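You operate a simulated robot arm through the tools that you are given. There is no shell and no other tool. Be economical: measure what you need, move in short steps, check, and stop when the job is done.

The job below is to be done with a simulated two-armed robot. You get a single attempt, and the scene is never put back.

Task
Fit the black pulley in its jig and push the keeper bolt home.
Fine: the pulleys are in the blue bin, shut it again; hold the jig still while you push.

Only the result counts: the job must be done as asked and must still hold three seconds after the hand-in. Knocking over, shifting, dropping, spilling or breaking anything else fails it.

Robot
Two 7-joint arms with two-finger parallel grippers on one trunk, on a base that drives. Base frame: it is fixed to the floor where the robot stands at the start and does not move with it; the origin is under the middle of the robot, x ahead of it, y to its left, z up; the surface under the hand at the start is at about z = 0.75. Units: m, degrees, N and s.
The left shoulder is at the start at [0.03, 0.119, 0.935], the right one opposite. With the tool pointing down near the work surface each hand reaches from about 0.28 to 0.68 m from the robot's upright axis, wherever it stands, measured 20 degrees to its own side. Places, roughly: keeper bolt [0.5, 0.1, 0.8]; nest of the pulley jig [0.5, 0.2, 0.8]; sliding pulley bin lid [0.7, 0.2, 0.8]. Payload 3.43 kg a hand.
The TCP of each hand is the grasp point between the finger pads, 0.03 m short of the fingertips. In the tool frame z runs along the fingers and y along their closing line. Largest opening 0.094 m; finger width 0.028, thickness 0.01; the body of the gripper, 0.05 by 0.096 m, starts 0.055 m behind the TCP.
Orientation is that of the tool frame in the base frame, as a unit quaternion [w, x, y, z]. With the fingers straight down and closing along the base's y, the tool's x points along the base's -x, its y along +y and its z along -z.

Tools
- The arms move only by the tool apply_moves. It takes "left_series", "right_series" or both (then of equal length, played together; a hand with none holds still); each is text: rows parted by semicolons, each of 7 numbers parted by spaces: the shift along the tool's x, y, z in m, then the turn, a rotation vector about the tool's x, y, z in degrees, then the opening, from 0 (shut) to 1 (fully open). In form: dx dy dz ax ay az fingers; .... A call has 1 to 8 rows; each row shifts and turns the commanded pose from where the row before left it, along the tool's axes as they then stand. Rows are played at 5 a second. More than 0.05 m and 8.6 degrees between two rows, or a gripper value outside its range, and nothing of the call is played. Where a pose cannot be reached the arm comes as near as it can. A force on the tool above 40 N (or 10 N above the force at the start of the call, whichever is more), or a blocked arm, ends the call early, and 0.2 s more pass. The fingers move at their own pace (about 0.072 m/s each) and stop on an object; they squeeze with about 42 N. The grip force told is the motor's: it shows also when the fingers shut on nothing. Time passes only in rows, and 0.2 s behind the last, so rows that do not move let the fingers close. The reply holds the time, the measured pose of the TCP, the force on the tool along the base axes, the opening and the grip force, in the units named above and with some noise, with the torque about the TCP (base axes, N m) and any sound that the robot's microphone picked up.
- Cameras (640 x 400 px; columns grow to the right, rows downward): "scene" is now at [0.039, 0.008, 1.6301]; the picture's right is [0.09, -1.00, 0.00], its down [-0.83, -0.07, -0.56] and it looks along [0.55, 0.05, -0.83] (base axes); focal length 286 px, centre (320, 200). "left" rides on the left gripper at [0.076, -0.014, -0.102] in its tool frame; the picture's right is [0.18, 0.98, 0.00], its down [-0.75, 0.14, -0.64] and it looks along [-0.63, 0.12, 0.77] (tool axes); focal length 243 px, centre (320, 200). "right" rides on the right gripper at [0.076, 0.014, -0.102] in its tool frame; the picture's right is [-0.18, 0.98, 0.00], its down [-0.75, -0.14, -0.64] and it looks along [-0.63, -0.12, 0.77] (tool axes); focal length 243 px, centre (320, 200). There is no depth. A picture from a camera that has moved, and an enlarged one, comes with that camera's place and axes in the base frame and with its lens.
- camera(camera): a new picture of that camera. The clock stands still meanwhile.
- lift_body(by): slides the trunk up (or, below 0, down) by that many m; the arms and the scene camera ride with it, the base frame stays. It gives what a move gives, with no picture.
- steer(legs): drives the robot by 1 to 6 legs, each [ahead, turn to the left] in m and degrees, along the robot's own axes; the way and the turn of a leg run together, so that a leg with both is an arc; at most 1.5 m and 180 degrees a leg. The arms and the cameras ride along, it lands a little off, and it stops where it bumps. It gives what a move gives.
- aim_head(pan, tilt): turns the head with the scene camera to pan (to the left, within 143 degrees either way) and tilt (down, from -29 to 69), counted from straight ahead of the robot. It gives what a move gives.
- inspect(camera, box): a new picture of the part [left, top, right, bottom] of that camera's present view, enlarged. The clock stands still meanwhile.
- job_done(): hands the job in; it is judged then, once.

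Go step by step. Nothing tells you exact positions but the pictures and the camera data: compare them with the known pose of the tool, close in by small moves and look again before you grip or let go. The budget is 120 turns and 92 pictures, counting those below and the enlarged ones. Unless the task says otherwise, let go and move clear before handing in, and close with one line.

The tools are called after ">>>" by a JSON object that holds its "fn" and its "kwargs". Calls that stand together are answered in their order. apply_moves: Moves the arms, as the interface text tells. Its arguments: {"type":"object","properties":{"left_series":{"type":"string"},"right_series":{"type":"string"}},"required":[]} The other tools are called the same way: lift_body (by) slides the trunk up or down; steer (legs) drives the base; aim_head (pan, tilt) turns the head that bears the scene camera; camera (camera) takes a picture; inspect (camera, box) takes an enlarged picture of a part of a camera's view; job_done () hands the job in.

At the start:

```text
time: 0.0
left_ee_pos: [0.4047, 0.3138, 1.0827]
left_tcp_rot: [-0.001, -0.001, 1.0, 0.0]
left_force: [1.3, -0.1, 0.5]
left_ft_torque: [-0.01, -0.03, 0.0]
left_opening: 0.0939
left_grasp_force: 0.1
right_ee_pos: [0.3549, -0.0763, 1.0727]
right_tcp_rot: [0.0, 0.0, 1.0, 0.0]
right_force: [0.1, -0.3, -0.4]
right_ft_torque: [0.0, 0.04, -0.01]
right_opening: 0.0939
right_grasp_force: 0.0
trunk travel left (down, up): [-0.2, 0.21]
robot x, y, heading: [-0.0002, -0.0007, -0.2]
head pan, tilt: [5.0, 56.3]
```

scene: 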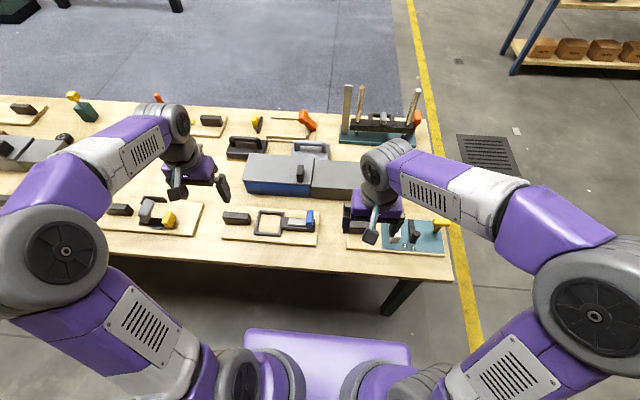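
right: 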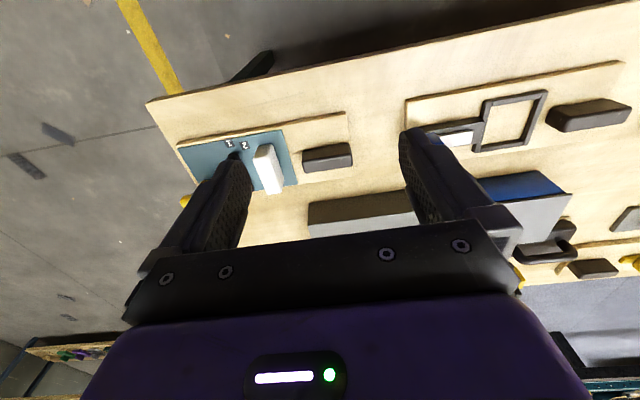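
left: 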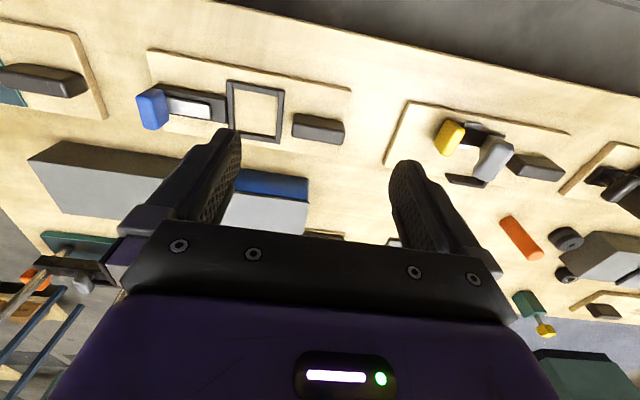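

I see a table with jigs, and a blue bin with a grey sliding lid behind the square jig. I'll look closer first.

>>> {"fn": "inspect", "kwargs": {"camera": "scene", "box": [200, 120, 360, 250]}}

>>> {"fn": "inspect", "kwargs": {"camera": "left", "box": [0, 20, 400, 270]}}

```text
3.08 times, centred on (280, 185) of scene
camera zoom: at [0.039, 0.008, 1.6301], right [0.09, -1.0, 0.0], down [-0.83, -0.07, -0.56], along [0.55, 0.05, -0.83], focal length 882 px, centre (443, 246)
```

zoom: 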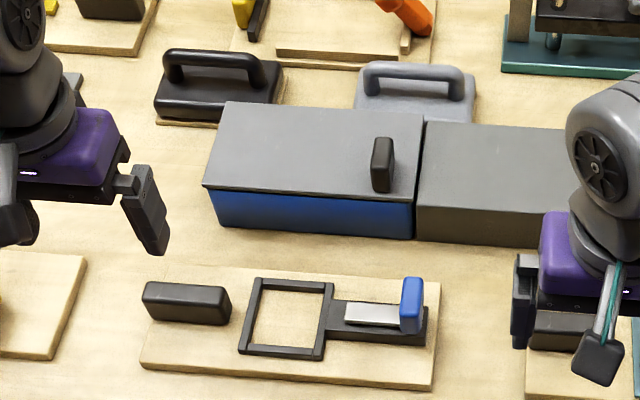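

```text
1.60 times, centred on (200, 145) of left
camera zoom: at [0.3301, 0.2985, 1.1862], right [-0.18, 0.98, 0.0], down [0.75, 0.14, 0.64], along [0.63, 0.12, -0.77], focal length 388 px, centre (512, 288)
```

zoom: 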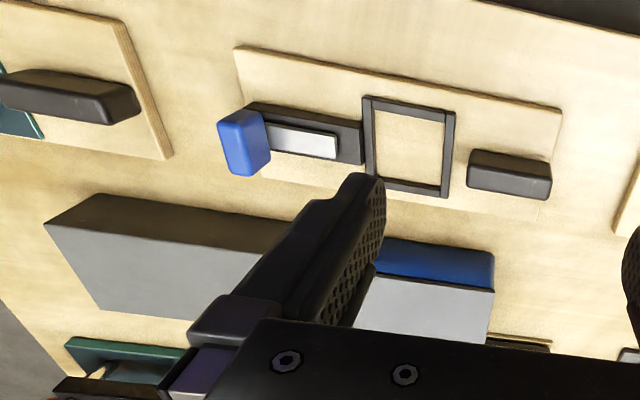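

The bin lid spans about x 0.63–0.77, y 0.09–0.33, top about z 0.82. Its knob is near (0.68, 0.13) and a stand sits on the right for the lid to slide onto. I'll drive a little nearer for reach, then look again.

>>> {"fn": "steer", "kwargs": {"legs": [[0.07, 0]]}}

>>> {"fn": "apply_moves", "kwargs": {"right_series": "-0.05 0 0 0 0 0 0.6; -0.05 0 0 0 0 0 0.6; -0.05 0 0 0 0 0 0.6; -0.03 0.02 0 0 0 0 0.6", "left_series": "0 0.04 0 0 0 0 1; 0 0.04 0 0 0 0 1; 0 0.03 0 0 0 0 1; 0 0 0 0 0 0 1"}}

>>> {"fn": "camera", "kwargs": {"camera": "scene"}}

>>> {"fn": "camera", "kwargs": {"camera": "right"}}

```text
time: 1.0
left_ee_pos: [0.4751, 0.3135, 1.0827]
left_tcp_rot: [-0.001, 0.001, 1.0, -0.001]
left_force: [0.3, 0.2, 0.2]
left_ft_torque: [0.0, 0.03, 0.0]
left_opening: 0.094
left_grasp_force: 0.1
right_ee_pos: [0.4232, -0.0773, 1.0714]
right_tcp_rot: [0.0, 0.001, 1.0, 0.0]
right_force: [1.6, -0.1, -0.5]
right_ft_torque: [-0.01, 0.04, 0.0]
right_opening: 0.094
right_grasp_force: 0.2
trunk travel left (down, up): [-0.2, 0.21]
robot x, y, heading: [0.0664, -0.0036, -0.1]
head pan, tilt: [5.0, 56.3]
```

```text
time: 2.0
left_ee_pos: [0.4751, 0.4235, 1.0855]
left_tcp_rot: [-0.001, 0.001, 1.0, 0.0]
left_force: [-0.2, 0.4, 0.4]
left_ft_torque: [-0.02, 0.02, -0.02]
left_opening: 0.0939
left_grasp_force: 0.0
right_ee_pos: [0.6058, -0.058, 1.0682]
right_tcp_rot: [-0.001, 0.001, 1.0, 0.0]
right_force: [-0.3, -0.2, -0.7]
right_ft_torque: [0.0, 0.0, 0.02]
right_opening: 0.0564
right_grasp_force: 0.1
trunk travel left (down, up): [-0.2, 0.21]
robot x, y, heading: [0.0636, 0.0037, -0.2]
head pan, tilt: [5.0, 56.3]
```

```text
86 pictures are left
camera scene: at [0.1068, 0.0085, 1.63], right [0.09, -1.0, 0.0], down [-0.83, -0.07, -0.56], along [0.55, 0.05, -0.83], focal length 286 px, centre (320, 200)
```

scene: 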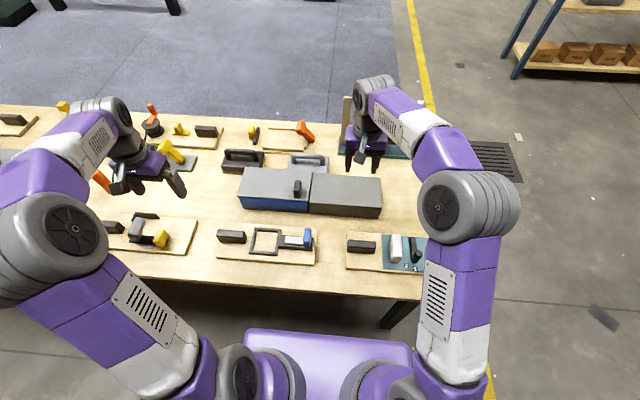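

```text
85 pictures are left
camera right: at [0.5283, -0.0426, 1.1714], right [0.18, 0.98, 0.0], down [0.75, -0.14, 0.64], along [0.63, -0.12, -0.77], focal length 243 px, centre (320, 200)
```

right: 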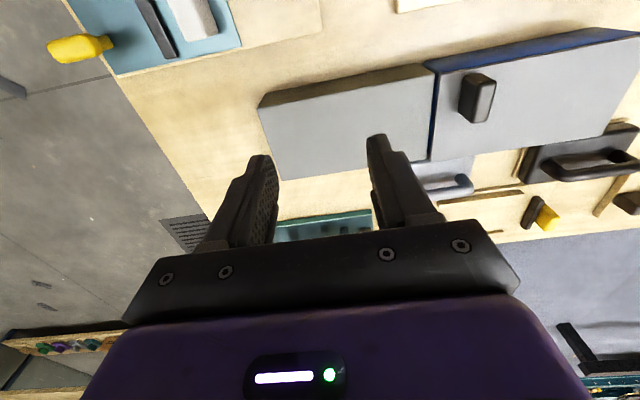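

>>> {"fn": "inspect", "kwargs": {"camera": "scene", "box": [210, 140, 400, 260]}}

>>> {"fn": "inspect", "kwargs": {"camera": "right", "box": [400, 30, 560, 130]}}

```text
3.33 times, centred on (305, 200) of scene
camera zoom: at [0.1068, 0.0085, 1.63], right [0.09, -1.0, 0.0], down [-0.83, -0.07, -0.56], along [0.55, 0.05, -0.83], focal length 955 px, centre (370, 200)
```

zoom: 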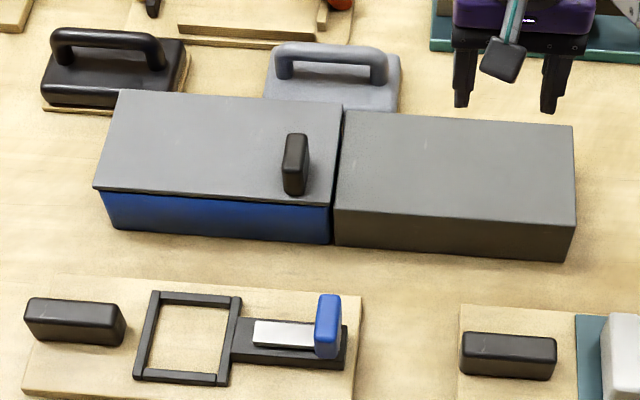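

```text
4.00 times, centred on (480, 80) of right
camera zoom: at [0.5283, -0.0426, 1.1714], right [0.18, 0.98, 0.0], down [0.75, -0.14, 0.64], along [0.63, -0.12, -0.77], focal length 970 px, centre (-320, 680)
```

zoom: 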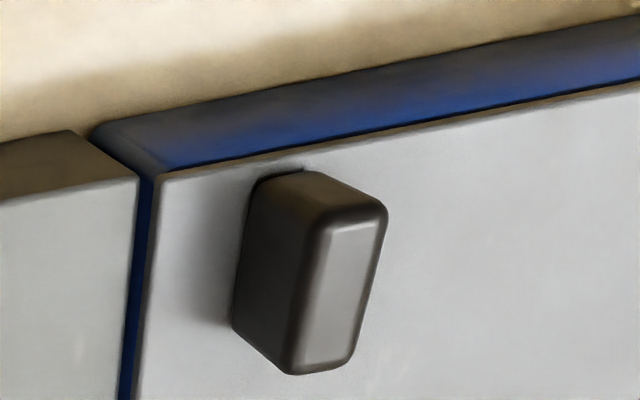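

The knob looks to be at about (0.665, 0.134) with its top near z 0.865. I'll move the right hand above it and check.

>>> {"fn": "apply_moves", "kwargs": {"right_series": "-0.012 0.04 0.02 0 0 0 0.6; -0.012 0.04 0.024 0 0 0 0.6; -0.012 0.04 0.024 0 0 0 0.6; -0.012 0.04 0.025 0 0 0 0.6; -0.012 0.032 0.025 0 0 0 0.6"}}

>>> {"fn": "camera", "kwargs": {"camera": "right"}}

>>> {"fn": "inspect", "kwargs": {"camera": "scene", "box": [210, 120, 400, 240]}}

```text
time: 3.2
left_ee_pos: [0.475, 0.4239, 1.0844]
left_tcp_rot: [0.0, 0.001, 1.0, 0.0]
left_force: [-0.6, 0.0, 0.3]
left_ft_torque: [-0.01, 0.01, 0.01]
left_opening: 0.0945
left_grasp_force: 0.2
right_ee_pos: [0.6419, 0.1229, 0.9511]
right_tcp_rot: [0.0, 0.0, 1.0, 0.0]
right_force: [0.8, 0.6, 0.5]
right_ft_torque: [0.03, 0.04, 0.03]
right_opening: 0.0563
right_grasp_force: 0.1
right hand out of reach, approached as far as the arm can: row 4, 5
trunk travel left (down, up): [-0.2, 0.21]
robot x, y, heading: [0.0675, -0.0015, -0.4]
head pan, tilt: [5.0, 56.3]
```

```text
82 pictures are left
camera right: at [0.5649, 0.1382, 1.0549], right [0.18, 0.98, 0.0], down [0.75, -0.14, 0.64], along [0.63, -0.12, -0.77], focal length 243 px, centre (320, 200)
```

right: 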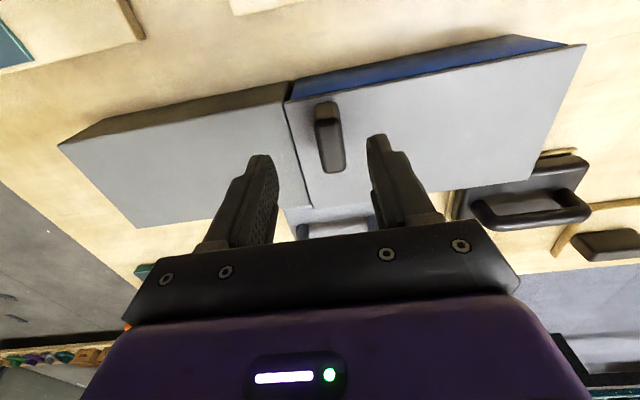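

```text
3.33 times, centred on (305, 180) of scene
camera zoom: at [0.1072, 0.0089, 1.63], right [0.09, -1.0, 0.0], down [-0.83, -0.07, -0.55], along [0.55, 0.05, -0.83], focal length 955 px, centre (370, 267)
```

zoom: 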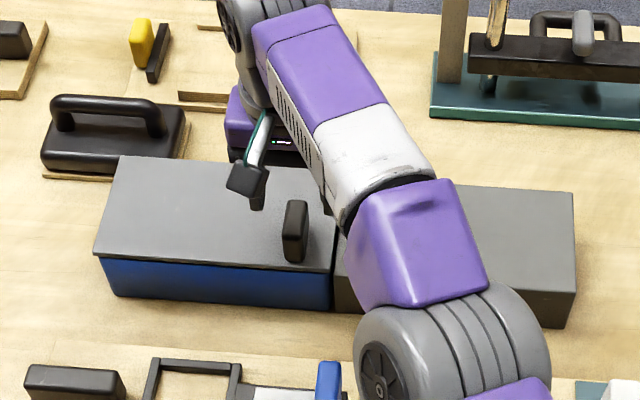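

The right hand ran out of reach, so I'll back off slightly upward and drive 5 cm closer.

>>> {"fn": "steer", "kwargs": {"legs": [[0.05, 0]]}}

>>> {"fn": "apply_moves", "kwargs": {"right_series": "0 0 0 0 0 0 0.6"}}

>>> {"fn": "camera", "kwargs": {"camera": "scene"}}

>>> {"fn": "camera", "kwargs": {"camera": "right"}}

```text
time: 4.1
left_ee_pos: [0.5275, 0.4235, 1.0846]
left_tcp_rot: [-0.001, 0.002, 1.0, 0.0]
left_force: [-0.2, 0.4, -0.6]
left_ft_torque: [0.01, 0.03, 0.01]
left_opening: 0.0939
left_grasp_force: 0.0
right_ee_pos: [0.694, 0.1216, 0.9516]
right_tcp_rot: [-0.001, 0.001, 1.0, 0.0]
right_force: [0.9, -0.7, -0.3]
right_ft_torque: [0.03, 0.02, -0.02]
right_opening: 0.0566
right_grasp_force: 0.1
trunk travel left (down, up): [-0.2, 0.21]
robot x, y, heading: [0.1199, -0.0007, -0.2]
head pan, tilt: [5.0, 56.3]
```

```text
time: 4.5
left_ee_pos: [0.5251, 0.4234, 1.0845]
left_tcp_rot: [0.0, 0.001, 1.0, 0.0]
left_force: [0.4, 0.0, -0.5]
left_ft_torque: [-0.02, -0.03, 0.0]
left_opening: 0.0939
left_grasp_force: 0.0
right_ee_pos: [0.6917, 0.1215, 0.9524]
right_tcp_rot: [-0.001, 0.001, 1.0, 0.001]
right_force: [0.9, -0.1, -0.5]
right_ft_torque: [-0.04, 0.04, 0.03]
right_opening: 0.0564
right_grasp_force: 0.1
trunk travel left (down, up): [-0.2, 0.21]
robot x, y, heading: [0.1157, 0.0007, -0.2]
head pan, tilt: [5.0, 56.3]
```

```text
80 pictures are left
camera scene: at [0.1568, 0.0079, 1.63], right [0.09, -1.0, 0.0], down [-0.83, -0.07, -0.56], along [0.55, 0.05, -0.83], focal length 286 px, centre (320, 200)
```

scene: 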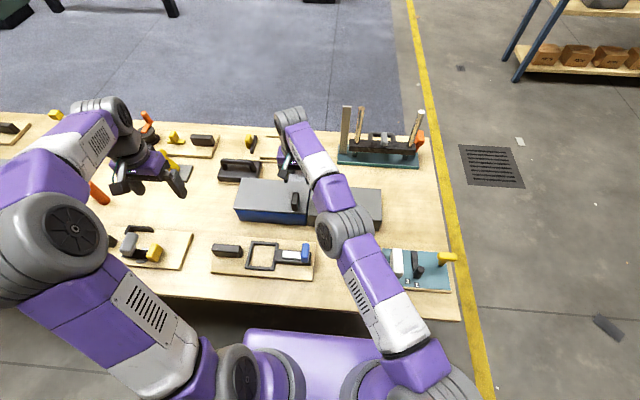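

```text
79 pictures are left
camera right: at [0.615, 0.137, 1.0553], right [0.19, 0.98, 0.0], down [0.75, -0.14, 0.64], along [0.63, -0.12, -0.77], focal length 243 px, centre (320, 200)
```

right: 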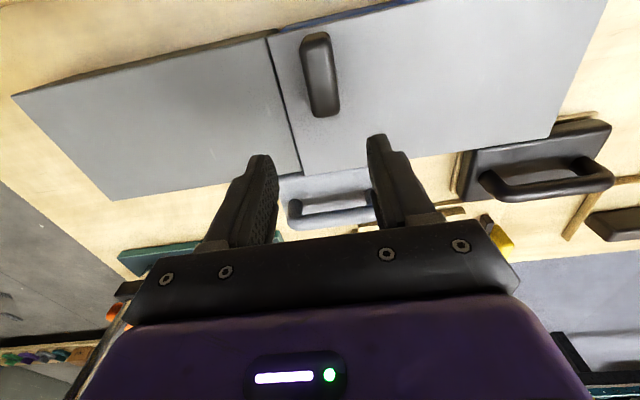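

Base is closer and the knob is now measured at about (0.66, 0.13). I'll descend onto it with the fingers straddling it.

>>> {"fn": "apply_moves", "kwargs": {"right_series": "0.03 0.009 0 0 0 0 0.6; 0 0 0.035 0 0 0 0.6; 0 0 0.015 0 0 0 0.6"}}

>>> {"fn": "camera", "kwargs": {"camera": "right"}}

>>> {"fn": "inspect", "kwargs": {"camera": "scene", "box": [220, 130, 380, 230]}}

```text
time: 5.3
left_ee_pos: [0.5257, 0.4224, 1.0859]
left_tcp_rot: [-0.001, 0.0, 1.0, 0.0]
left_force: [-0.5, -0.4, -0.2]
left_ft_torque: [-0.01, 0.02, 0.02]
left_opening: 0.094
left_grasp_force: 0.0
right_ee_pos: [0.681, 0.1428, 0.9035]
right_tcp_rot: [-0.001, 0.001, 1.0, 0.0]
right_force: [-0.8, 1.2, 0.4]
right_ft_torque: [0.07, 0.01, 0.04]
right_opening: 0.0565
right_grasp_force: 0.1
right hand out of reach, approached as far as the arm can: row 1, 3
trunk travel left (down, up): [-0.2, 0.21]
robot x, y, heading: [0.1205, 0.0014, -0.2]
head pan, tilt: [5.0, 56.3]
```

```text
78 pictures are left
camera right: at [0.6042, 0.1575, 1.0064], right [0.19, 0.98, 0.0], down [0.75, -0.14, 0.64], along [0.63, -0.12, -0.77], focal length 243 px, centre (320, 200)
```

right: 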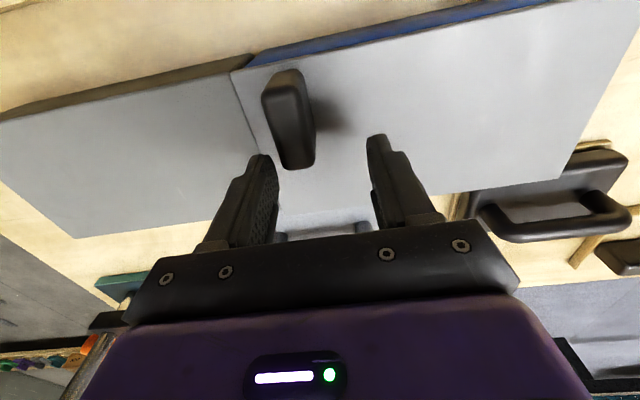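

```text
4.00 times, centred on (300, 180) of scene
camera zoom: at [0.1561, 0.0081, 1.6301], right [0.09, -1.0, 0.0], down [-0.83, -0.07, -0.56], along [0.55, 0.05, -0.83], focal length 1146 px, centre (400, 280)
```

zoom: 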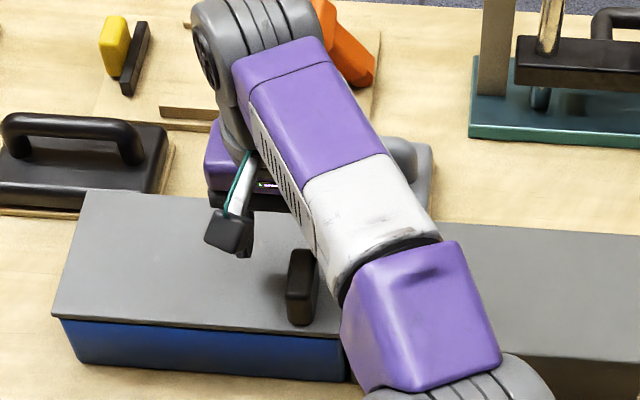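

The hand is slightly far and left of the knob, so I'll correct to (0.66, 0.131) and go down.

>>> {"fn": "apply_moves", "kwargs": {"right_series": "0.02 -0.012 0 0 0 0 0.6; 0 0 0 0 0 0 0.6"}}

>>> {"fn": "camera", "kwargs": {"camera": "right"}}

```text
time: 5.9
left_ee_pos: [0.5251, 0.4221, 1.0848]
left_tcp_rot: [0.0, 0.001, 1.0, 0.0]
left_force: [-0.5, 0.5, -0.3]
left_ft_torque: [0.02, 0.0, -0.02]
left_opening: 0.0942
left_grasp_force: 0.0
right_ee_pos: [0.6808, 0.1432, 0.906]
right_tcp_rot: [0.0, 0.001, 1.0, 0.001]
right_force: [-0.6, 0.1, -0.1]
right_ft_torque: [-0.01, -0.01, 0.02]
right_opening: 0.0565
right_grasp_force: 0.1
right hand out of reach, approached as far as the arm can: row 1
trunk travel left (down, up): [-0.2, 0.21]
robot x, y, heading: [0.1153, -0.0023, -0.1]
head pan, tilt: [5.0, 56.3]
```

```text
76 pictures are left
camera right: at [0.6039, 0.1582, 1.0091], right [0.19, 0.98, 0.0], down [0.75, -0.14, 0.64], along [0.63, -0.12, -0.77], focal length 243 px, centre (320, 200)
```

right: 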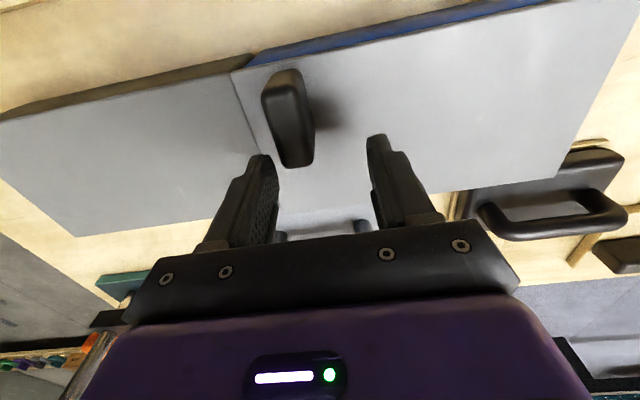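

The arm is against a joint limit reaching across. I'll raise the hand and turn the robot 15° left so that the right arm faces the lid.

>>> {"fn": "apply_moves", "kwargs": {"right_series": "0.0 -0.02 -0.05 0 0 0 0.6; 0.02 -0.04 -0.05 0 0 0 0.6; 0.02 -0.04 0 0 0 0 0.6"}}

>>> {"fn": "steer", "kwargs": {"legs": [[0, 15]]}}

>>> {"fn": "camera", "kwargs": {"camera": "right"}}

>>> {"fn": "camera", "kwargs": {"camera": "scene"}}

```text
refused: row 1 steps farther than a row can; nothing moved
```

```text
time: 6.8
left_ee_pos: [0.5019, 0.444, 1.0863]
left_tcp_rot: [0.0, -0.028, 1.0, 0.0]
left_force: [-0.6, -0.2, -0.2]
left_ft_torque: [0.02, 0.0, 0.0]
left_opening: 0.0941
left_grasp_force: 0.1
right_ee_pos: [0.6795, 0.153, 0.9035]
right_tcp_rot: [0.001, -0.017, 1.0, -0.022]
right_force: [-3.6, -21.5, 1.7]
right_ft_torque: [-0.57, 0.02, -0.23]
right_opening: 0.0686
right_grasp_force: 10.5
trunk travel left (down, up): [-0.2, 0.21]
robot x, y, heading: [0.1194, 0.0034, 2.9]
head pan, tilt: [5.0, 56.3]
stopped in leg 1: the force on the tool passed its limit at 53 N (the readings are from after the stop); the commanded pose is now the measured one
```

```text
75 pictures are left
camera right: at [0.6016, 0.1703, 1.006], right [0.15, 0.99, -0.04], down [0.76, -0.09, 0.65], along [0.64, -0.13, -0.76], focal length 243 px, centre (320, 200)
```

right: 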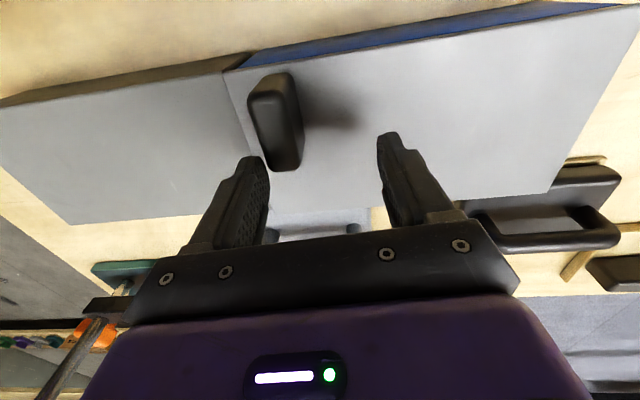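

```text
74 pictures are left
camera scene: at [0.1557, 0.0067, 1.6301], right [0.13, -0.99, 0.0], down [-0.82, -0.11, -0.56], along [0.55, 0.08, -0.83], focal length 286 px, centre (320, 200)
```

scene: 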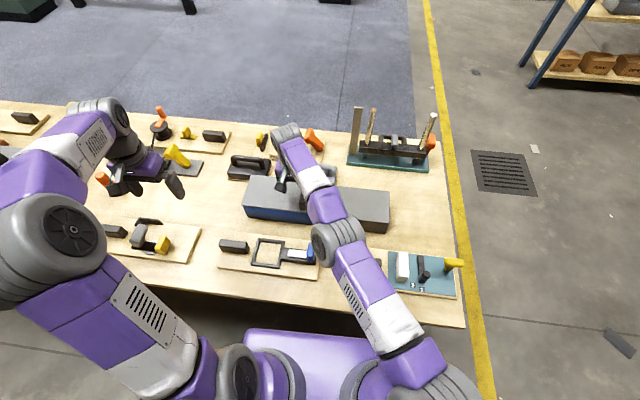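

The -y finger is touching the knob, so the knob is taller than I thought. I'll ease back, lift straight up, and only then turn.

>>> {"fn": "apply_moves", "kwargs": {"right_series": "0 -0.008 0 0 0 0 0.6; 0 0 -0.03 0 0 0 0.6; 0 0 -0.045 0 0 0 0.6; 0 0 -0.045 0 0 0 0.6"}}

```text
time: 7.8
left_ee_pos: [0.5011, 0.4457, 1.0841]
left_tcp_rot: [0.0, -0.026, 1.0, 0.0]
left_force: [-0.5, -1.1, 0.4]
left_ft_torque: [0.05, 0.0, 0.01]
left_opening: 0.0943
left_grasp_force: 0.1
right_ee_pos: [0.6632, 0.1497, 1.0247]
right_tcp_rot: [0.002, -0.021, 1.0, -0.017]
right_force: [-0.7, 0.2, -0.2]
right_ft_torque: [0.01, -0.01, 0.0]
right_opening: 0.0564
right_grasp_force: 0.0
right hand out of reach, approached as far as the arm can: row 3, 4
trunk travel left (down, up): [-0.2, 0.21]
robot x, y, heading: [0.1178, 0.0002, 2.7]
head pan, tilt: [5.0, 56.3]
```

Free of the knob now. I'll pull the hand back toward its own side and turn 15° left.

>>> {"fn": "apply_moves", "kwargs": {"right_series": "0.04 -0.02 0 0 0 0 0.6; 0.02 -0.045 0 0 0 0 0.6; 0.02 -0.045 0 0 0 0 0.6; 0 0 0 0 0 0 0.6"}}

>>> {"fn": "steer", "kwargs": {"legs": [[0, 15]]}}

>>> {"fn": "camera", "kwargs": {"camera": "right"}}

>>> {"fn": "camera", "kwargs": {"camera": "scene"}}

```text
time: 8.8
left_ee_pos: [0.5014, 0.4464, 1.0844]
left_tcp_rot: [0.0, -0.028, 1.0, 0.0]
left_force: [0.1, 0.6, 0.1]
left_ft_torque: [0.0, -0.01, 0.0]
left_opening: 0.094
left_grasp_force: 0.0
right_ee_pos: [0.6888, 0.0911, 1.0503]
right_tcp_rot: [0.001, -0.019, 1.0, -0.019]
right_force: [-0.7, -0.1, 0.2]
right_ft_torque: [0.01, -0.01, 0.0]
right_opening: 0.0563
right_grasp_force: 0.1
right hand out of reach, approached as far as the arm can: row 1, 2, 3
trunk travel left (down, up): [-0.2, 0.21]
robot x, y, heading: [0.1182, -0.0028, 2.5]
head pan, tilt: [5.0, 56.3]
```

```text
time: 10.1
left_ee_pos: [0.3704, 0.5294, 1.0848]
left_tcp_rot: [0.0, -0.159, 0.987, 0.0]
left_force: [-0.1, 0.7, -0.2]
left_ft_torque: [0.0, -0.04, 0.01]
left_opening: 0.0942
left_grasp_force: 0.2
right_ee_pos: [0.6435, 0.2384, 1.0498]
right_tcp_rot: [0.004, -0.151, 0.988, -0.018]
right_force: [0.2, 1.2, -0.6]
right_ft_torque: [-0.02, -0.01, 0.0]
right_opening: 0.0563
right_grasp_force: 0.0
trunk travel left (down, up): [-0.2, 0.21]
robot x, y, heading: [0.1189, 0.002, 18.2]
head pan, tilt: [5.0, 56.3]
```

```text
73 pictures are left
camera right: at [0.5647, 0.2329, 1.1532], right [-0.12, 0.99, -0.04], down [0.75, 0.11, 0.65], along [0.65, 0.05, -0.76], focal length 243 px, centre (320, 200)
```

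right: 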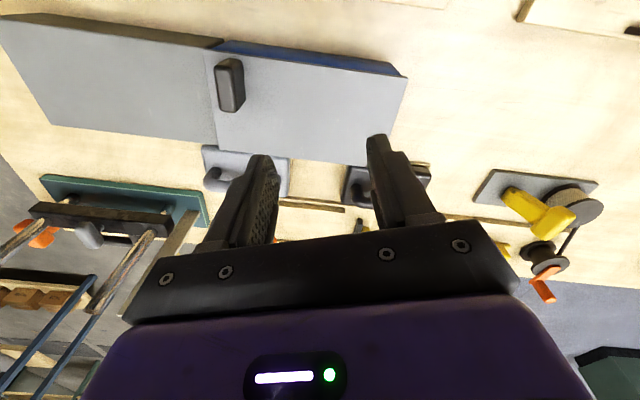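

```text
72 pictures are left
camera scene: at [0.1522, 0.0197, 1.6301], right [0.39, -0.92, 0.0], down [-0.77, -0.32, -0.56], along [0.51, 0.22, -0.83], focal length 286 px, centre (320, 200)
```

scene: 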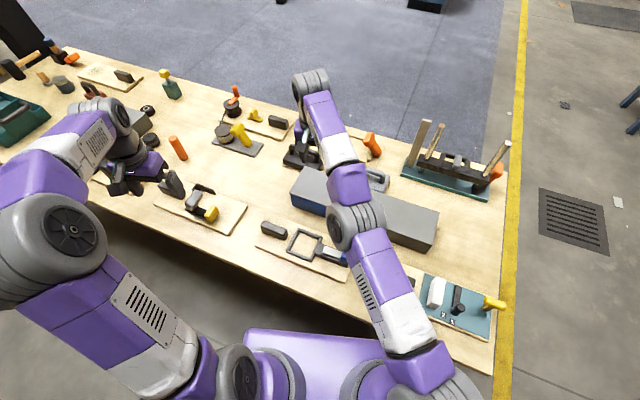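

The arm was simply over-stretched: the wrist is far above the shoulder. I'll raise the trunk 0.15 m and then bring the right hand over the knob.

>>> {"fn": "lift_body", "kwargs": {"by": 0.15}}

>>> {"fn": "apply_moves", "kwargs": {"right_series": "0 0 0.03 0 0 0 0.6; 0 0 0.04 0 0 0 0.6"}}

```text
time: 11.8
left_ee_pos: [0.3712, 0.5302, 1.2357]
left_tcp_rot: [0.0, -0.16, 0.987, 0.0]
left_force: [0.2, 0.4, -0.5]
left_ft_torque: [0.01, -0.01, -0.04]
left_opening: 0.0941
left_grasp_force: 0.0
right_ee_pos: [0.6441, 0.2373, 1.2014]
right_tcp_rot: [0.004, -0.151, 0.988, -0.018]
right_force: [0.2, 1.0, -0.7]
right_ft_torque: [0.01, 0.01, 0.02]
right_opening: 0.0566
right_grasp_force: 0.0
trunk travel left (down, up): [-0.35, 0.06]
robot x, y, heading: [0.1148, -0.005, 18.0]
head pan, tilt: [5.0, 56.3]
```

```text
time: 12.4
left_ee_pos: [0.3709, 0.53, 1.234]
left_tcp_rot: [-0.001, -0.159, 0.987, 0.0]
left_force: [-0.1, 0.1, -0.3]
left_ft_torque: [0.01, -0.01, 0.04]
left_opening: 0.0939
left_grasp_force: 0.1
right_ee_pos: [0.657, 0.2465, 1.1349]
right_tcp_rot: [0.003, -0.151, 0.988, -0.018]
right_force: [0.1, -0.4, -0.3]
right_ft_torque: [0.0, 0.01, 0.02]
right_opening: 0.0565
right_grasp_force: 0.0
right hand out of reach, approached as far as the arm can: row 1, 2
trunk travel left (down, up): [-0.35, 0.06]
robot x, y, heading: [0.117, -0.0034, 17.9]
head pan, tilt: [5.0, 56.3]
```

I'll bring the hand back toward the robot and square it up again (about +17° about tool z, -2° about x).

>>> {"fn": "apply_moves", "kwargs": {"right_series": "0.03 -0.03 0.02 -2 0 8 0.6; 0.03 -0.03 0.02 0 0 8 0.6; 0 -0.03 0.02 0 0 1 0.6; 0 0 0 0 0 0 0.6"}}

```text
time: 13.4
left_ee_pos: [0.3717, 0.5293, 1.2347]
left_tcp_rot: [0.0, -0.158, 0.987, 0.0]
left_force: [0.4, -0.8, 0.9]
left_ft_torque: [0.0, 0.0, 0.0]
left_opening: 0.094
left_grasp_force: 0.1
right_ee_pos: [0.6968, 0.21, 1.086]
right_tcp_rot: [0.001, -0.003, 1.0, -0.002]
right_force: [-0.6, 0.1, 0.0]
right_ft_torque: [-0.04, -0.04, 0.01]
right_opening: 0.0562
right_grasp_force: 0.0
right hand out of reach, approached as far as the arm can: row 1, 2, 3
trunk travel left (down, up): [-0.35, 0.06]
robot x, y, heading: [0.1171, -0.0015, 17.9]
head pan, tilt: [5.0, 56.3]
```

>>> {"fn": "apply_moves", "kwargs": {"right_series": "0.02 -0.035 0.025 0 0 0 0.6; 0.01 -0.03 0.035 0 0 0 0.6; 0 0 0.04 0 0 0 0.6; 0 0 0 0 0 0 0.6"}}

>>> {"fn": "camera", "kwargs": {"camera": "right"}}

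```text
time: 14.4
left_ee_pos: [0.3725, 0.5283, 1.2353]
left_tcp_rot: [0.0, -0.159, 0.987, 0.0]
left_force: [-0.5, -0.2, 1.4]
left_ft_torque: [-0.01, 0.03, 0.03]
left_opening: 0.0938
left_grasp_force: 0.1
right_ee_pos: [0.72, 0.1814, 0.9893]
right_tcp_rot: [0.002, -0.004, 1.0, 0.0]
right_force: [0.0, 1.0, -0.1]
right_ft_torque: [0.04, -0.01, -0.01]
right_opening: 0.0561
right_grasp_force: 0.0
right hand out of reach, approached as far as the arm can: row 1, 2
trunk travel left (down, up): [-0.35, 0.06]
robot x, y, heading: [0.1203, -0.0009, 18.0]
head pan, tilt: [5.0, 56.3]
```

```text
71 pictures are left
camera right: at [0.6425, 0.1955, 1.0917], right [0.18, 0.98, 0.0], down [0.75, -0.14, 0.64], along [0.63, -0.11, -0.76], focal length 243 px, centre (320, 200)
```

right: 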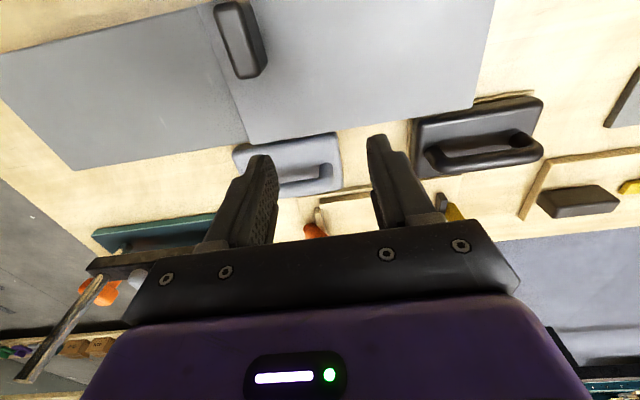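

Commanded and measured pose agree now. Moving over the knob at (0.662, 0.130).

>>> {"fn": "apply_moves", "kwargs": {"right_series": "0.03 -0.026 0 0 0 0 0.6; 0.028 -0.025 0 0 0 0 0.6; 0 0 0.03 0 0 0 0.6; 0 0 0 0 0 0 0.6"}}

>>> {"fn": "camera", "kwargs": {"camera": "right"}}

>>> {"fn": "inspect", "kwargs": {"camera": "scene", "box": [250, 130, 450, 255]}}

```text
time: 15.4
left_ee_pos: [0.3713, 0.5294, 1.2343]
left_tcp_rot: [0.0, -0.159, 0.987, 0.0]
left_force: [-0.6, -0.3, 0.9]
left_ft_torque: [0.0, -0.01, -0.01]
left_opening: 0.0938
left_grasp_force: 0.1
right_ee_pos: [0.7257, 0.1727, 0.9575]
right_tcp_rot: [0.003, -0.003, 1.0, 0.0]
right_force: [-0.1, -0.5, 0.0]
right_ft_torque: [-0.01, -0.01, 0.01]
right_opening: 0.0564
right_grasp_force: 0.0
right hand out of reach, approached as far as the arm can: row 1, 2
trunk travel left (down, up): [-0.35, 0.06]
robot x, y, heading: [0.1172, -0.003, 17.9]
head pan, tilt: [5.0, 56.3]
```

```text
70 pictures are left
camera right: at [0.6475, 0.1873, 1.0596], right [0.18, 0.98, 0.0], down [0.75, -0.14, 0.65], along [0.64, -0.11, -0.76], focal length 243 px, centre (320, 200)
```

right: 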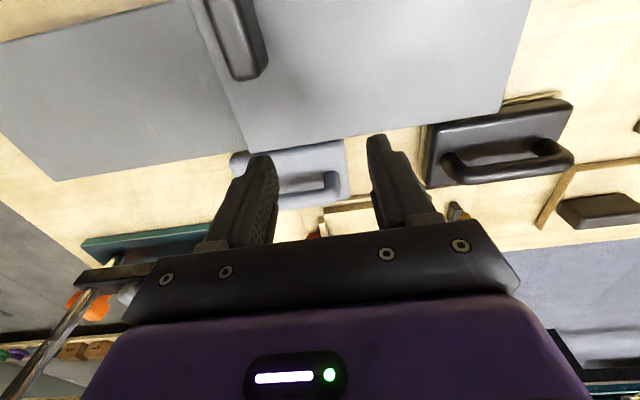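

```text
3.20 times, centred on (350, 192) of scene
camera zoom: at [0.1525, 0.019, 1.7801], right [0.39, -0.92, 0.0], down [-0.77, -0.32, -0.56], along [0.51, 0.22, -0.83], focal length 917 px, centre (224, 224)
```

zoom: 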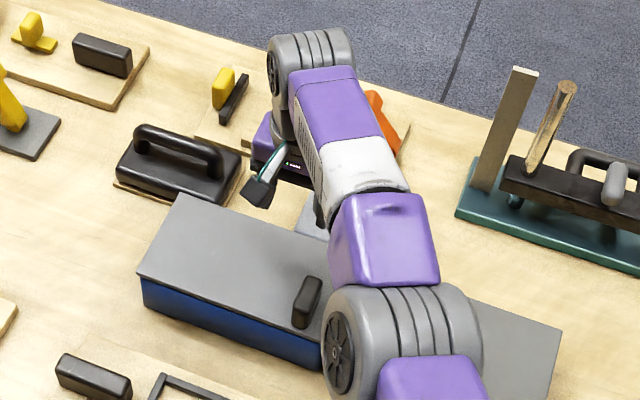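

The arm is fully straight, on a singular elbow, so small inward moves don't bend it. I'll command a larger inward, high retreat to unlock the elbow.

>>> {"fn": "apply_moves", "kwargs": {"right_series": "0.02 0 -0.045 0 0 0 0.6; 0.02 0 -0.045 0 0 0 0.6; 0.04 -0.025 0 0 0 0 0.6; 0.04 -0.025 0 0 0 0 0.6; 0.04 -0.025 0 0 0 0 0.6; 0.04 -0.025 0 0 0 0 0.6; 0 0 0 0 0 0 0.6; 0 0 0 0 0 0 0.6"}}

>>> {"fn": "camera", "kwargs": {"camera": "scene"}}

```text
time: 17.2
left_ee_pos: [0.3712, 0.5303, 1.2351]
left_tcp_rot: [-0.001, -0.16, 0.987, -0.001]
left_force: [-0.1, 0.1, 0.5]
left_ft_torque: [-0.01, -0.02, -0.02]
left_opening: 0.094
left_grasp_force: 0.1
right_ee_pos: [0.7129, 0.192, 1.0463]
right_tcp_rot: [0.001, -0.003, 1.0, 0.0]
right_force: [-0.2, -0.6, 0.1]
right_ft_torque: [0.0, -0.01, 0.04]
right_opening: 0.0561
right_grasp_force: 0.0
right hand out of reach, approached as far as the arm can: row 1, 2, 3, 4, 5, 6
trunk travel left (down, up): [-0.35, 0.06]
robot x, y, heading: [0.1162, -0.0018, 18.1]
head pan, tilt: [5.0, 56.3]
```

```text
68 pictures are left
camera scene: at [0.1529, 0.0192, 1.7801], right [0.39, -0.92, 0.0], down [-0.77, -0.32, -0.56], along [0.51, 0.22, -0.83], focal length 286 px, centre (320, 200)
```

scene: 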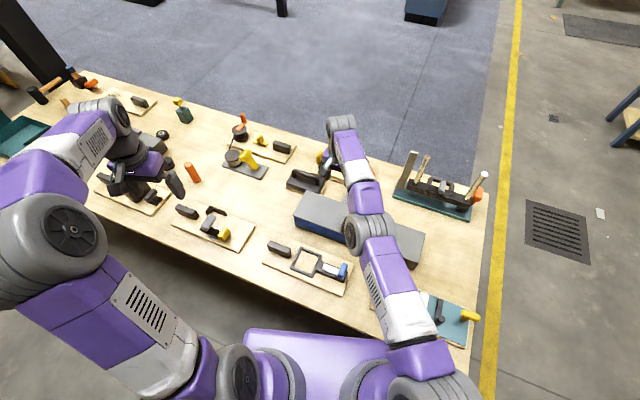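

Only sliding along the reach sphere works, so a wrist limit may be blocking too. I'll tilt the fingers forward while pulling in, at safe height.

>>> {"fn": "apply_moves", "kwargs": {"right_series": "0.04 -0.02 0 0 -8 0 0.6; 0.04 -0.02 0 0 -8 0 0.6; 0.04 -0.02 0 0 -8 0 0.6"}}

```text
time: 18.1
left_ee_pos: [0.3723, 0.5308, 1.2332]
left_tcp_rot: [0.0, -0.16, 0.987, 0.0]
left_force: [-1.3, 0.2, -0.9]
left_ft_torque: [-0.02, 0.0, -0.03]
left_opening: 0.094
left_grasp_force: 0.0
right_ee_pos: [0.7491, 0.2554, 1.0334]
right_tcp_rot: [0.211, -0.004, 0.978, -0.001]
right_force: [0.6, 0.5, 0.0]
right_ft_torque: [0.02, -0.01, 0.02]
right_opening: 0.0564
right_grasp_force: 0.2
right hand out of reach, approached as far as the arm can: row 1, 2, 3
trunk travel left (down, up): [-0.35, 0.06]
robot x, y, heading: [0.1171, -0.001, 18.1]
head pan, tilt: [5.0, 56.3]
```

Flexing the elbow should swing the hand toward +y, so I'll try pulling in together with +y.

>>> {"fn": "apply_moves", "kwargs": {"right_series": "0.025 0.04 0 0 0 0 0.6; 0.025 0.04 0 0 0 0 0.6; 0.04 0.02 0 0 0 0 0.6; 0.045 0 0 0 0 0 0.6; 0.045 0 0 0 0 0 0.6"}}

```text
time: 19.2
left_ee_pos: [0.3705, 0.5305, 1.2347]
left_tcp_rot: [0.0, -0.159, 0.987, 0.0]
left_force: [0.7, -0.1, 0.8]
left_ft_torque: [0.02, -0.01, 0.03]
left_opening: 0.0938
left_grasp_force: 0.0
right_ee_pos: [0.5959, 0.3727, 0.9511]
right_tcp_rot: [0.211, -0.002, 0.977, -0.001]
right_force: [0.7, -0.6, 1.4]
right_ft_torque: [-0.01, 0.0, -0.02]
right_opening: 0.0565
right_grasp_force: 0.1
right hand out of reach, approached as far as the arm can: row 1, 2, 3, 4, 5
trunk travel left (down, up): [-0.35, 0.06]
robot x, y, heading: [0.1151, 0.0022, 17.9]
head pan, tilt: [5.0, 56.3]
```

It's bending now. I'll continue inward, undo the tilt, raise a little, then come back toward -y.

>>> {"fn": "apply_moves", "kwargs": {"right_series": "0.03 0 -0.03 0 8 0 0.6; 0.03 -0.03 -0.02 0 8 0 0.6; 0 -0.045 -0.02 0 8 0 0.6; 0 -0.05 0 0 0 0 0.6; 0 -0.05 0 0 0 0 0.6; 0 0 0 0 0 0 0.6"}}

```text
time: 20.6
left_ee_pos: [0.3697, 0.5298, 1.2348]
left_tcp_rot: [-0.001, -0.158, 0.987, -0.001]
left_force: [-0.6, 0.1, 0.8]
left_ft_torque: [-0.02, -0.05, 0.03]
left_opening: 0.094
left_grasp_force: 0.0
right_ee_pos: [0.603, 0.3144, 0.9874]
right_tcp_rot: [0.001, -0.003, 1.0, 0.0]
right_force: [-1.3, -1.3, -0.1]
right_ft_torque: [-0.02, -0.03, 0.0]
right_opening: 0.0565
right_grasp_force: 0.1
right hand out of reach, approached as far as the arm can: row 1, 2, 3, 4, 5
trunk travel left (down, up): [-0.35, 0.06]
robot x, y, heading: [0.1159, -0.0025, 17.9]
head pan, tilt: [5.0, 56.3]
```

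>>> {"fn": "camera", "kwargs": {"camera": "scene"}}

```text
67 pictures are left
camera scene: at [0.1521, 0.0198, 1.7801], right [0.39, -0.92, 0.0], down [-0.77, -0.32, -0.56], along [0.51, 0.22, -0.83], focal length 286 px, centre (320, 200)
```

scene: 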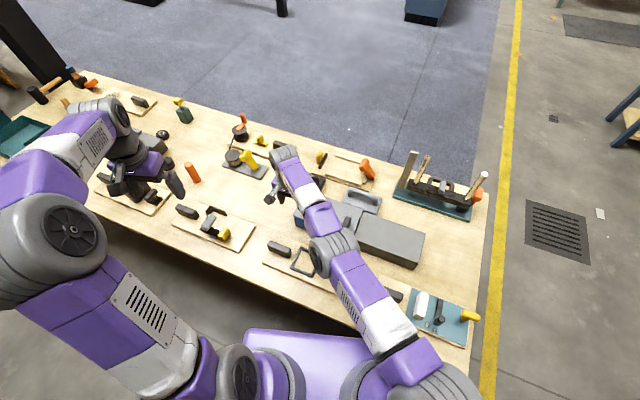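

The arm is straight again and pointing diagonally. A pure -x move combines inward and leftward motion, so I'll use small steps of it to bend the elbow.

>>> {"fn": "apply_moves", "kwargs": {"right_series": "0.02 0.01 0 0 0 0 0.6; 0.025 0.01 0 0 0 0 0.6; 0.025 0 0 0 0 0 0.6; 0.025 0 0 0 0 0 0.6; 0.025 0 0 0 0 0 0.6; 0.025 0 0 0 0 0 0.6; 0.025 0 0 0 0 0 0.6; 0.025 0 0 0 0 0 0.6"}}

```text
time: 22.4
left_ee_pos: [0.3704, 0.5303, 1.2345]
left_tcp_rot: [0.0, -0.159, 0.987, 0.001]
left_force: [0.2, 0.4, -0.4]
left_ft_torque: [0.0, -0.02, 0.01]
left_opening: 0.094
left_grasp_force: 0.2
right_ee_pos: [0.4517, 0.4093, 0.975]
right_tcp_rot: [0.003, -0.003, 1.0, -0.001]
right_force: [-0.6, 0.7, 0.2]
right_ft_torque: [0.01, -0.02, -0.03]
right_opening: 0.0564
right_grasp_force: 0.1
right hand out of reach, approached as far as the arm can: row 1, 2, 3, 4, 5, 6, 7, 8
trunk travel left (down, up): [-0.35, 0.06]
robot x, y, heading: [0.119, 0.0004, 18.1]
head pan, tilt: [5.0, 56.3]
```

Still on the sphere. I'll try the other flexion direction: swing right and up along the sphere, then descend straight down, which also brings the wrist inward.

>>> {"fn": "apply_moves", "kwargs": {"right_series": "-0.02 -0.03 -0.03 0 0 0 0.6; -0.02 -0.03 -0.03 0 0 0 0.6; -0.02 -0.03 -0.03 0 0 0 0.6; 0 -0.03 -0.04 0 0 0 0.6; 0 -0.03 -0.04 0 0 0 0.6; 0 -0.03 -0.04 0 0 0 0.6; 0 -0.02 -0.04 0 0 0 0.6", "left_series": "0 0.03 0 0 0 0 1; 0 0.03 0 0 0 0 1; 0 0.02 0 0 0 0 1; 0 0 0 0 0 0 1; 0 0 0 0 0 0 1; 0 0 0 0 0 0 1; 0 0 0 0 0 0 1"}}

>>> {"fn": "apply_moves", "kwargs": {"right_series": "0.02 -0.01 0.03 0 0 0 0.6; 0.02 -0.01 0.03 0 0 0 0.6; 0.02 -0.01 0.03 0 0 0 0.6; 0.02 -0.01 0.03 0 0 0 0.6"}}

>>> {"fn": "camera", "kwargs": {"camera": "scene"}}

```text
time: 24.1
left_ee_pos: [0.3457, 0.6049, 1.2366]
left_tcp_rot: [0.0, -0.159, 0.987, 0.0]
left_force: [0.5, 0.3, -0.1]
left_ft_torque: [0.0, -0.02, 0.0]
left_opening: 0.0938
left_grasp_force: 0.1
right_ee_pos: [0.5694, 0.2966, 1.2362]
right_tcp_rot: [0.002, -0.004, 1.0, -0.002]
right_force: [0.9, 0.3, -0.5]
right_ft_torque: [-0.01, -0.02, 0.0]
right_opening: 0.0566
right_grasp_force: 0.1
right hand out of reach, approached as far as the arm can: row 1, 2, 3, 4, 5, 6, 7
trunk travel left (down, up): [-0.35, 0.06]
robot x, y, heading: [0.1168, -0.0006, 18.4]
head pan, tilt: [5.0, 56.3]
```

```text
time: 25.1
left_ee_pos: [0.3453, 0.6063, 1.2345]
left_tcp_rot: [-0.001, -0.159, 0.987, 0.0]
left_force: [-0.1, -0.2, 0.9]
left_ft_torque: [-0.05, -0.02, 0.0]
left_opening: 0.0942
left_grasp_force: 0.0
right_ee_pos: [0.5539, 0.3415, 1.143]
right_tcp_rot: [0.001, -0.003, 1.0, -0.001]
right_force: [-0.1, -0.3, 0.4]
right_ft_torque: [-0.01, 0.0, 0.03]
right_opening: 0.0565
right_grasp_force: 0.1
right hand out of reach, approached as far as the arm can: row 1, 2, 3, 4
trunk travel left (down, up): [-0.35, 0.06]
robot x, y, heading: [0.1201, -0.0019, 17.8]
head pan, tilt: [5.0, 56.3]
```

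```text
66 pictures are left
camera scene: at [0.1528, 0.0198, 1.78], right [0.39, -0.92, 0.0], down [-0.77, -0.32, -0.56], along [0.51, 0.22, -0.83], focal length 286 px, centre (320, 200)
```

scene: 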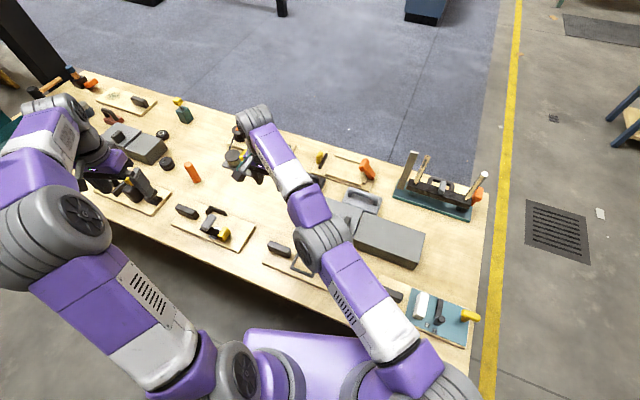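

Sphere radius is about 0.6 m, so the elbow is locked straight. A commanded left yaw should load the elbow in its flexing direction, so I'll try that with an inward move.

>>> {"fn": "apply_moves", "kwargs": {"right_series": "0.015 -0.015 0 0 0 -8 0.6; 0.015 -0.015 0 0 0 -8 0.6; 0.02 -0.02 0 0 0 -8 0.6; 0.02 -0.02 0 0 0 -8 0.6; 0.02 -0.02 0 0 0 -8 0.6; 0.02 -0.02 0 0 0 -8 0.6"}}

```text
time: 26.4
left_ee_pos: [0.3462, 0.6062, 1.2366]
left_tcp_rot: [0.0, -0.159, 0.987, 0.0]
left_force: [-0.2, 0.5, 0.6]
left_ft_torque: [-0.03, 0.02, 0.0]
left_opening: 0.0941
left_grasp_force: 0.1
right_ee_pos: [0.578, 0.3115, 1.1759]
right_tcp_rot: [0.0, -0.411, 0.912, -0.001]
right_force: [-0.8, 0.7, -0.9]
right_ft_torque: [0.05, 0.01, -0.01]
right_opening: 0.0562
right_grasp_force: 0.2
right hand out of reach, approached as far as the arm can: row 1, 2, 3, 4, 5, 6
trunk travel left (down, up): [-0.35, 0.06]
robot x, y, heading: [0.1171, 0.0015, 18.4]
head pan, tilt: [5.0, 56.3]
```

Tool x now points straight at the shoulder. I'll test inward+up, then inward+right.

>>> {"fn": "apply_moves", "kwargs": {"right_series": "0.02 0 -0.04 0 0 0 0.6; 0.03 0 -0.03 0 0 0 0.6; 0.03 0 -0.02 0 0 0 0.6"}}

>>> {"fn": "apply_moves", "kwargs": {"right_series": "0.02 -0.04 0 0 0 0 0.6; 0.03 -0.035 0 0 0 0 0.6; 0.03 -0.03 0 0 0 0 0.6; 0.04 0 0 0 0 0 0.6"}}

```text
time: 27.2
left_ee_pos: [0.3455, 0.6066, 1.2366]
left_tcp_rot: [0.0, -0.16, 0.987, 0.0]
left_force: [0.2, -0.2, 0.3]
left_ft_torque: [-0.02, -0.03, 0.0]
left_opening: 0.0943
left_grasp_force: 0.0
right_ee_pos: [0.5535, 0.2859, 1.2822]
right_tcp_rot: [0.001, -0.41, 0.912, -0.001]
right_force: [-0.1, 0.1, -0.1]
right_ft_torque: [-0.01, -0.02, 0.02]
right_opening: 0.0563
right_grasp_force: 0.0
right hand out of reach, approached as far as the arm can: row 1, 2, 3
trunk travel left (down, up): [-0.35, 0.06]
robot x, y, heading: [0.1179, 0.0002, 17.7]
head pan, tilt: [5.0, 56.3]
```

```text
time: 28.2
left_ee_pos: [0.3449, 0.6061, 1.2347]
left_tcp_rot: [0.0, -0.159, 0.987, 0.0]
left_force: [0.7, -0.3, -2.0]
left_ft_torque: [0.01, 0.02, 0.01]
left_opening: 0.0943
left_grasp_force: 0.1
right_ee_pos: [0.6202, 0.2087, 1.3058]
right_tcp_rot: [0.002, -0.41, 0.912, -0.001]
right_force: [1.4, 0.2, 0.1]
right_ft_torque: [0.01, -0.02, 0.0]
right_opening: 0.0566
right_grasp_force: 0.0
right hand out of reach, approached as far as the arm can: row 1, 2, 3, 4
trunk travel left (down, up): [-0.35, 0.06]
robot x, y, heading: [0.1163, -0.0008, 18.0]
head pan, tilt: [5.0, 56.3]
```

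>>> {"fn": "inspect", "kwargs": {"camera": "scene", "box": [200, 60, 520, 400]}}

>>> {"fn": "camera", "kwargs": {"camera": "left"}}

```text
1.18 times, centred on (360, 230) of scene
camera zoom: at [0.1526, 0.0193, 1.7801], right [0.39, -0.92, 0.0], down [-0.77, -0.32, -0.56], along [0.51, 0.22, -0.83], focal length 337 px, centre (273, 165)
```

zoom: 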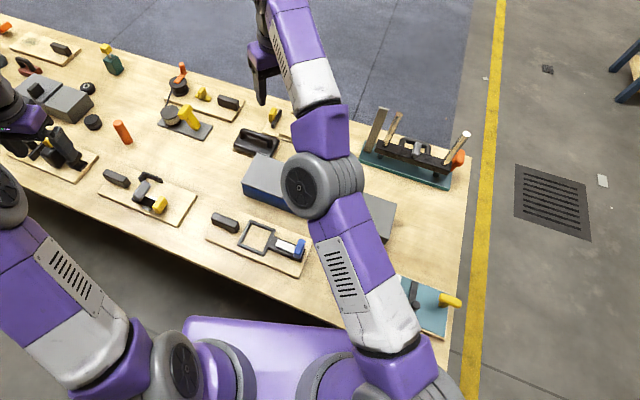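

```text
64 pictures are left
camera left: at [0.2786, 0.5675, 1.3379], right [-0.48, 0.88, 0.0], down [0.67, 0.37, 0.64], along [0.56, 0.31, -0.77], focal length 243 px, centre (320, 200)
```

left: 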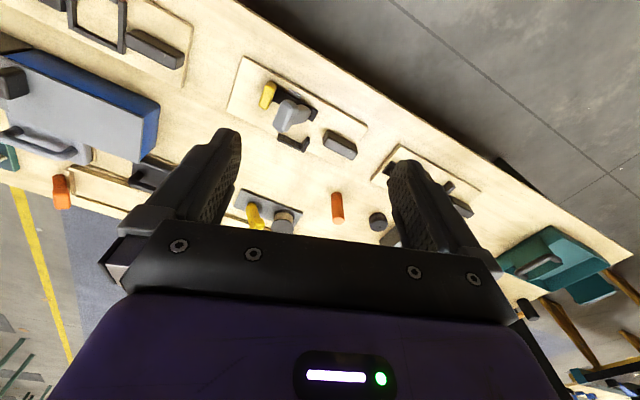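

The geometry shows an elbow-down posture with the wrist pitch at its limit. I'll stretch the arm out straight and then come down and inward so that the elbow flips up.

>>> {"fn": "apply_moves", "kwargs": {"right_series": "-0.03 0 0.03 0 0 0 0.6; -0.03 0 0.035 0 0 0 0.6; -0.03 0 0.035 0 0 0 0.6; -0.03 0 0.035 0 0 0 0.6; -0.03 0 0.035 0 0 0 0.6; -0.03 0 0.02 0 0 0 0.6; -0.03 0 0.01 0 0 0 0.6"}}

>>> {"fn": "inspect", "kwargs": {"camera": "scene", "box": [200, 60, 520, 400]}}

```text
time: 29.9
left_ee_pos: [0.3457, 0.6051, 1.2353]
left_tcp_rot: [-0.001, -0.159, 0.987, 0.0]
left_force: [0.3, 0.2, 0.4]
left_ft_torque: [0.02, 0.0, -0.01]
left_opening: 0.0942
left_grasp_force: 0.1
right_ee_pos: [0.653, 0.2631, 1.1048]
right_tcp_rot: [0.003, -0.411, 0.912, 0.0]
right_force: [-0.2, 0.6, -0.6]
right_ft_torque: [-0.02, -0.01, -0.02]
right_opening: 0.0563
right_grasp_force: 0.0
right hand out of reach, approached as far as the arm can: row 1, 2, 3, 4, 5, 6, 7
trunk travel left (down, up): [-0.35, 0.06]
robot x, y, heading: [0.1208, 0.0015, 18.0]
head pan, tilt: [5.0, 56.3]
```

```text
1.18 times, centred on (360, 230) of scene
camera zoom: at [0.1527, 0.0191, 1.7801], right [0.39, -0.92, 0.0], down [-0.77, -0.32, -0.56], along [0.51, 0.22, -0.83], focal length 337 px, centre (273, 165)
```

zoom: 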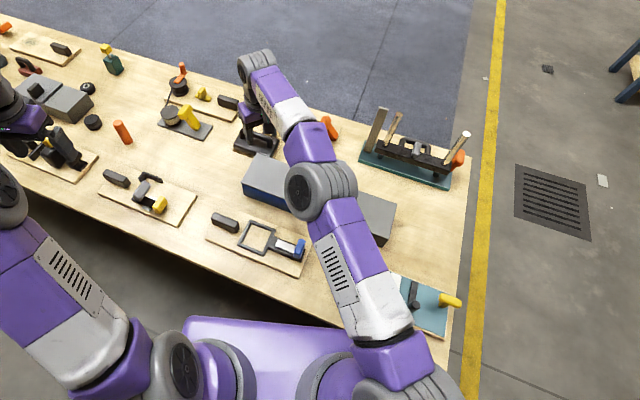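

It is blocked both inward and outward, so it really is a straight elbow. Next attempt: swing the fingers toward the robot (+pitch) while pulling in along the radial tool x, which should use the elbow's flexing direction.

>>> {"fn": "apply_moves", "kwargs": {"right_series": "0.035 0 0 0 8 0 0.6; 0.035 0 0 0 8 0 0.6; 0.035 0 0.01 0 8 0 0.6; 0.035 0 0.01 0 8 0 0.6; 0.03 0 0.03 0 0 0 0.6; 0.03 0 0.03 0 0 0 0.6; 0.03 0 0.03 0 0 0 0.6; 0 0 0 0 0 0 0.6"}}

```text
time: 31.6
left_ee_pos: [0.3467, 0.6051, 1.2353]
left_tcp_rot: [0.0, -0.159, 0.987, 0.0]
left_force: [0.0, 0.7, 0.4]
left_ft_torque: [0.01, -0.01, 0.0]
left_opening: 0.094
left_grasp_force: 0.1
right_ee_pos: [0.4781, 0.0653, 1.0845]
right_tcp_rot: [-0.249, -0.393, 0.878, -0.115]
right_force: [1.1, -0.1, -0.2]
right_ft_torque: [0.0, -0.01, -0.02]
right_opening: 0.0565
right_grasp_force: 0.0
trunk travel left (down, up): [-0.35, 0.06]
robot x, y, heading: [0.1189, 0.0006, 18.1]
head pan, tilt: [5.0, 56.3]
```

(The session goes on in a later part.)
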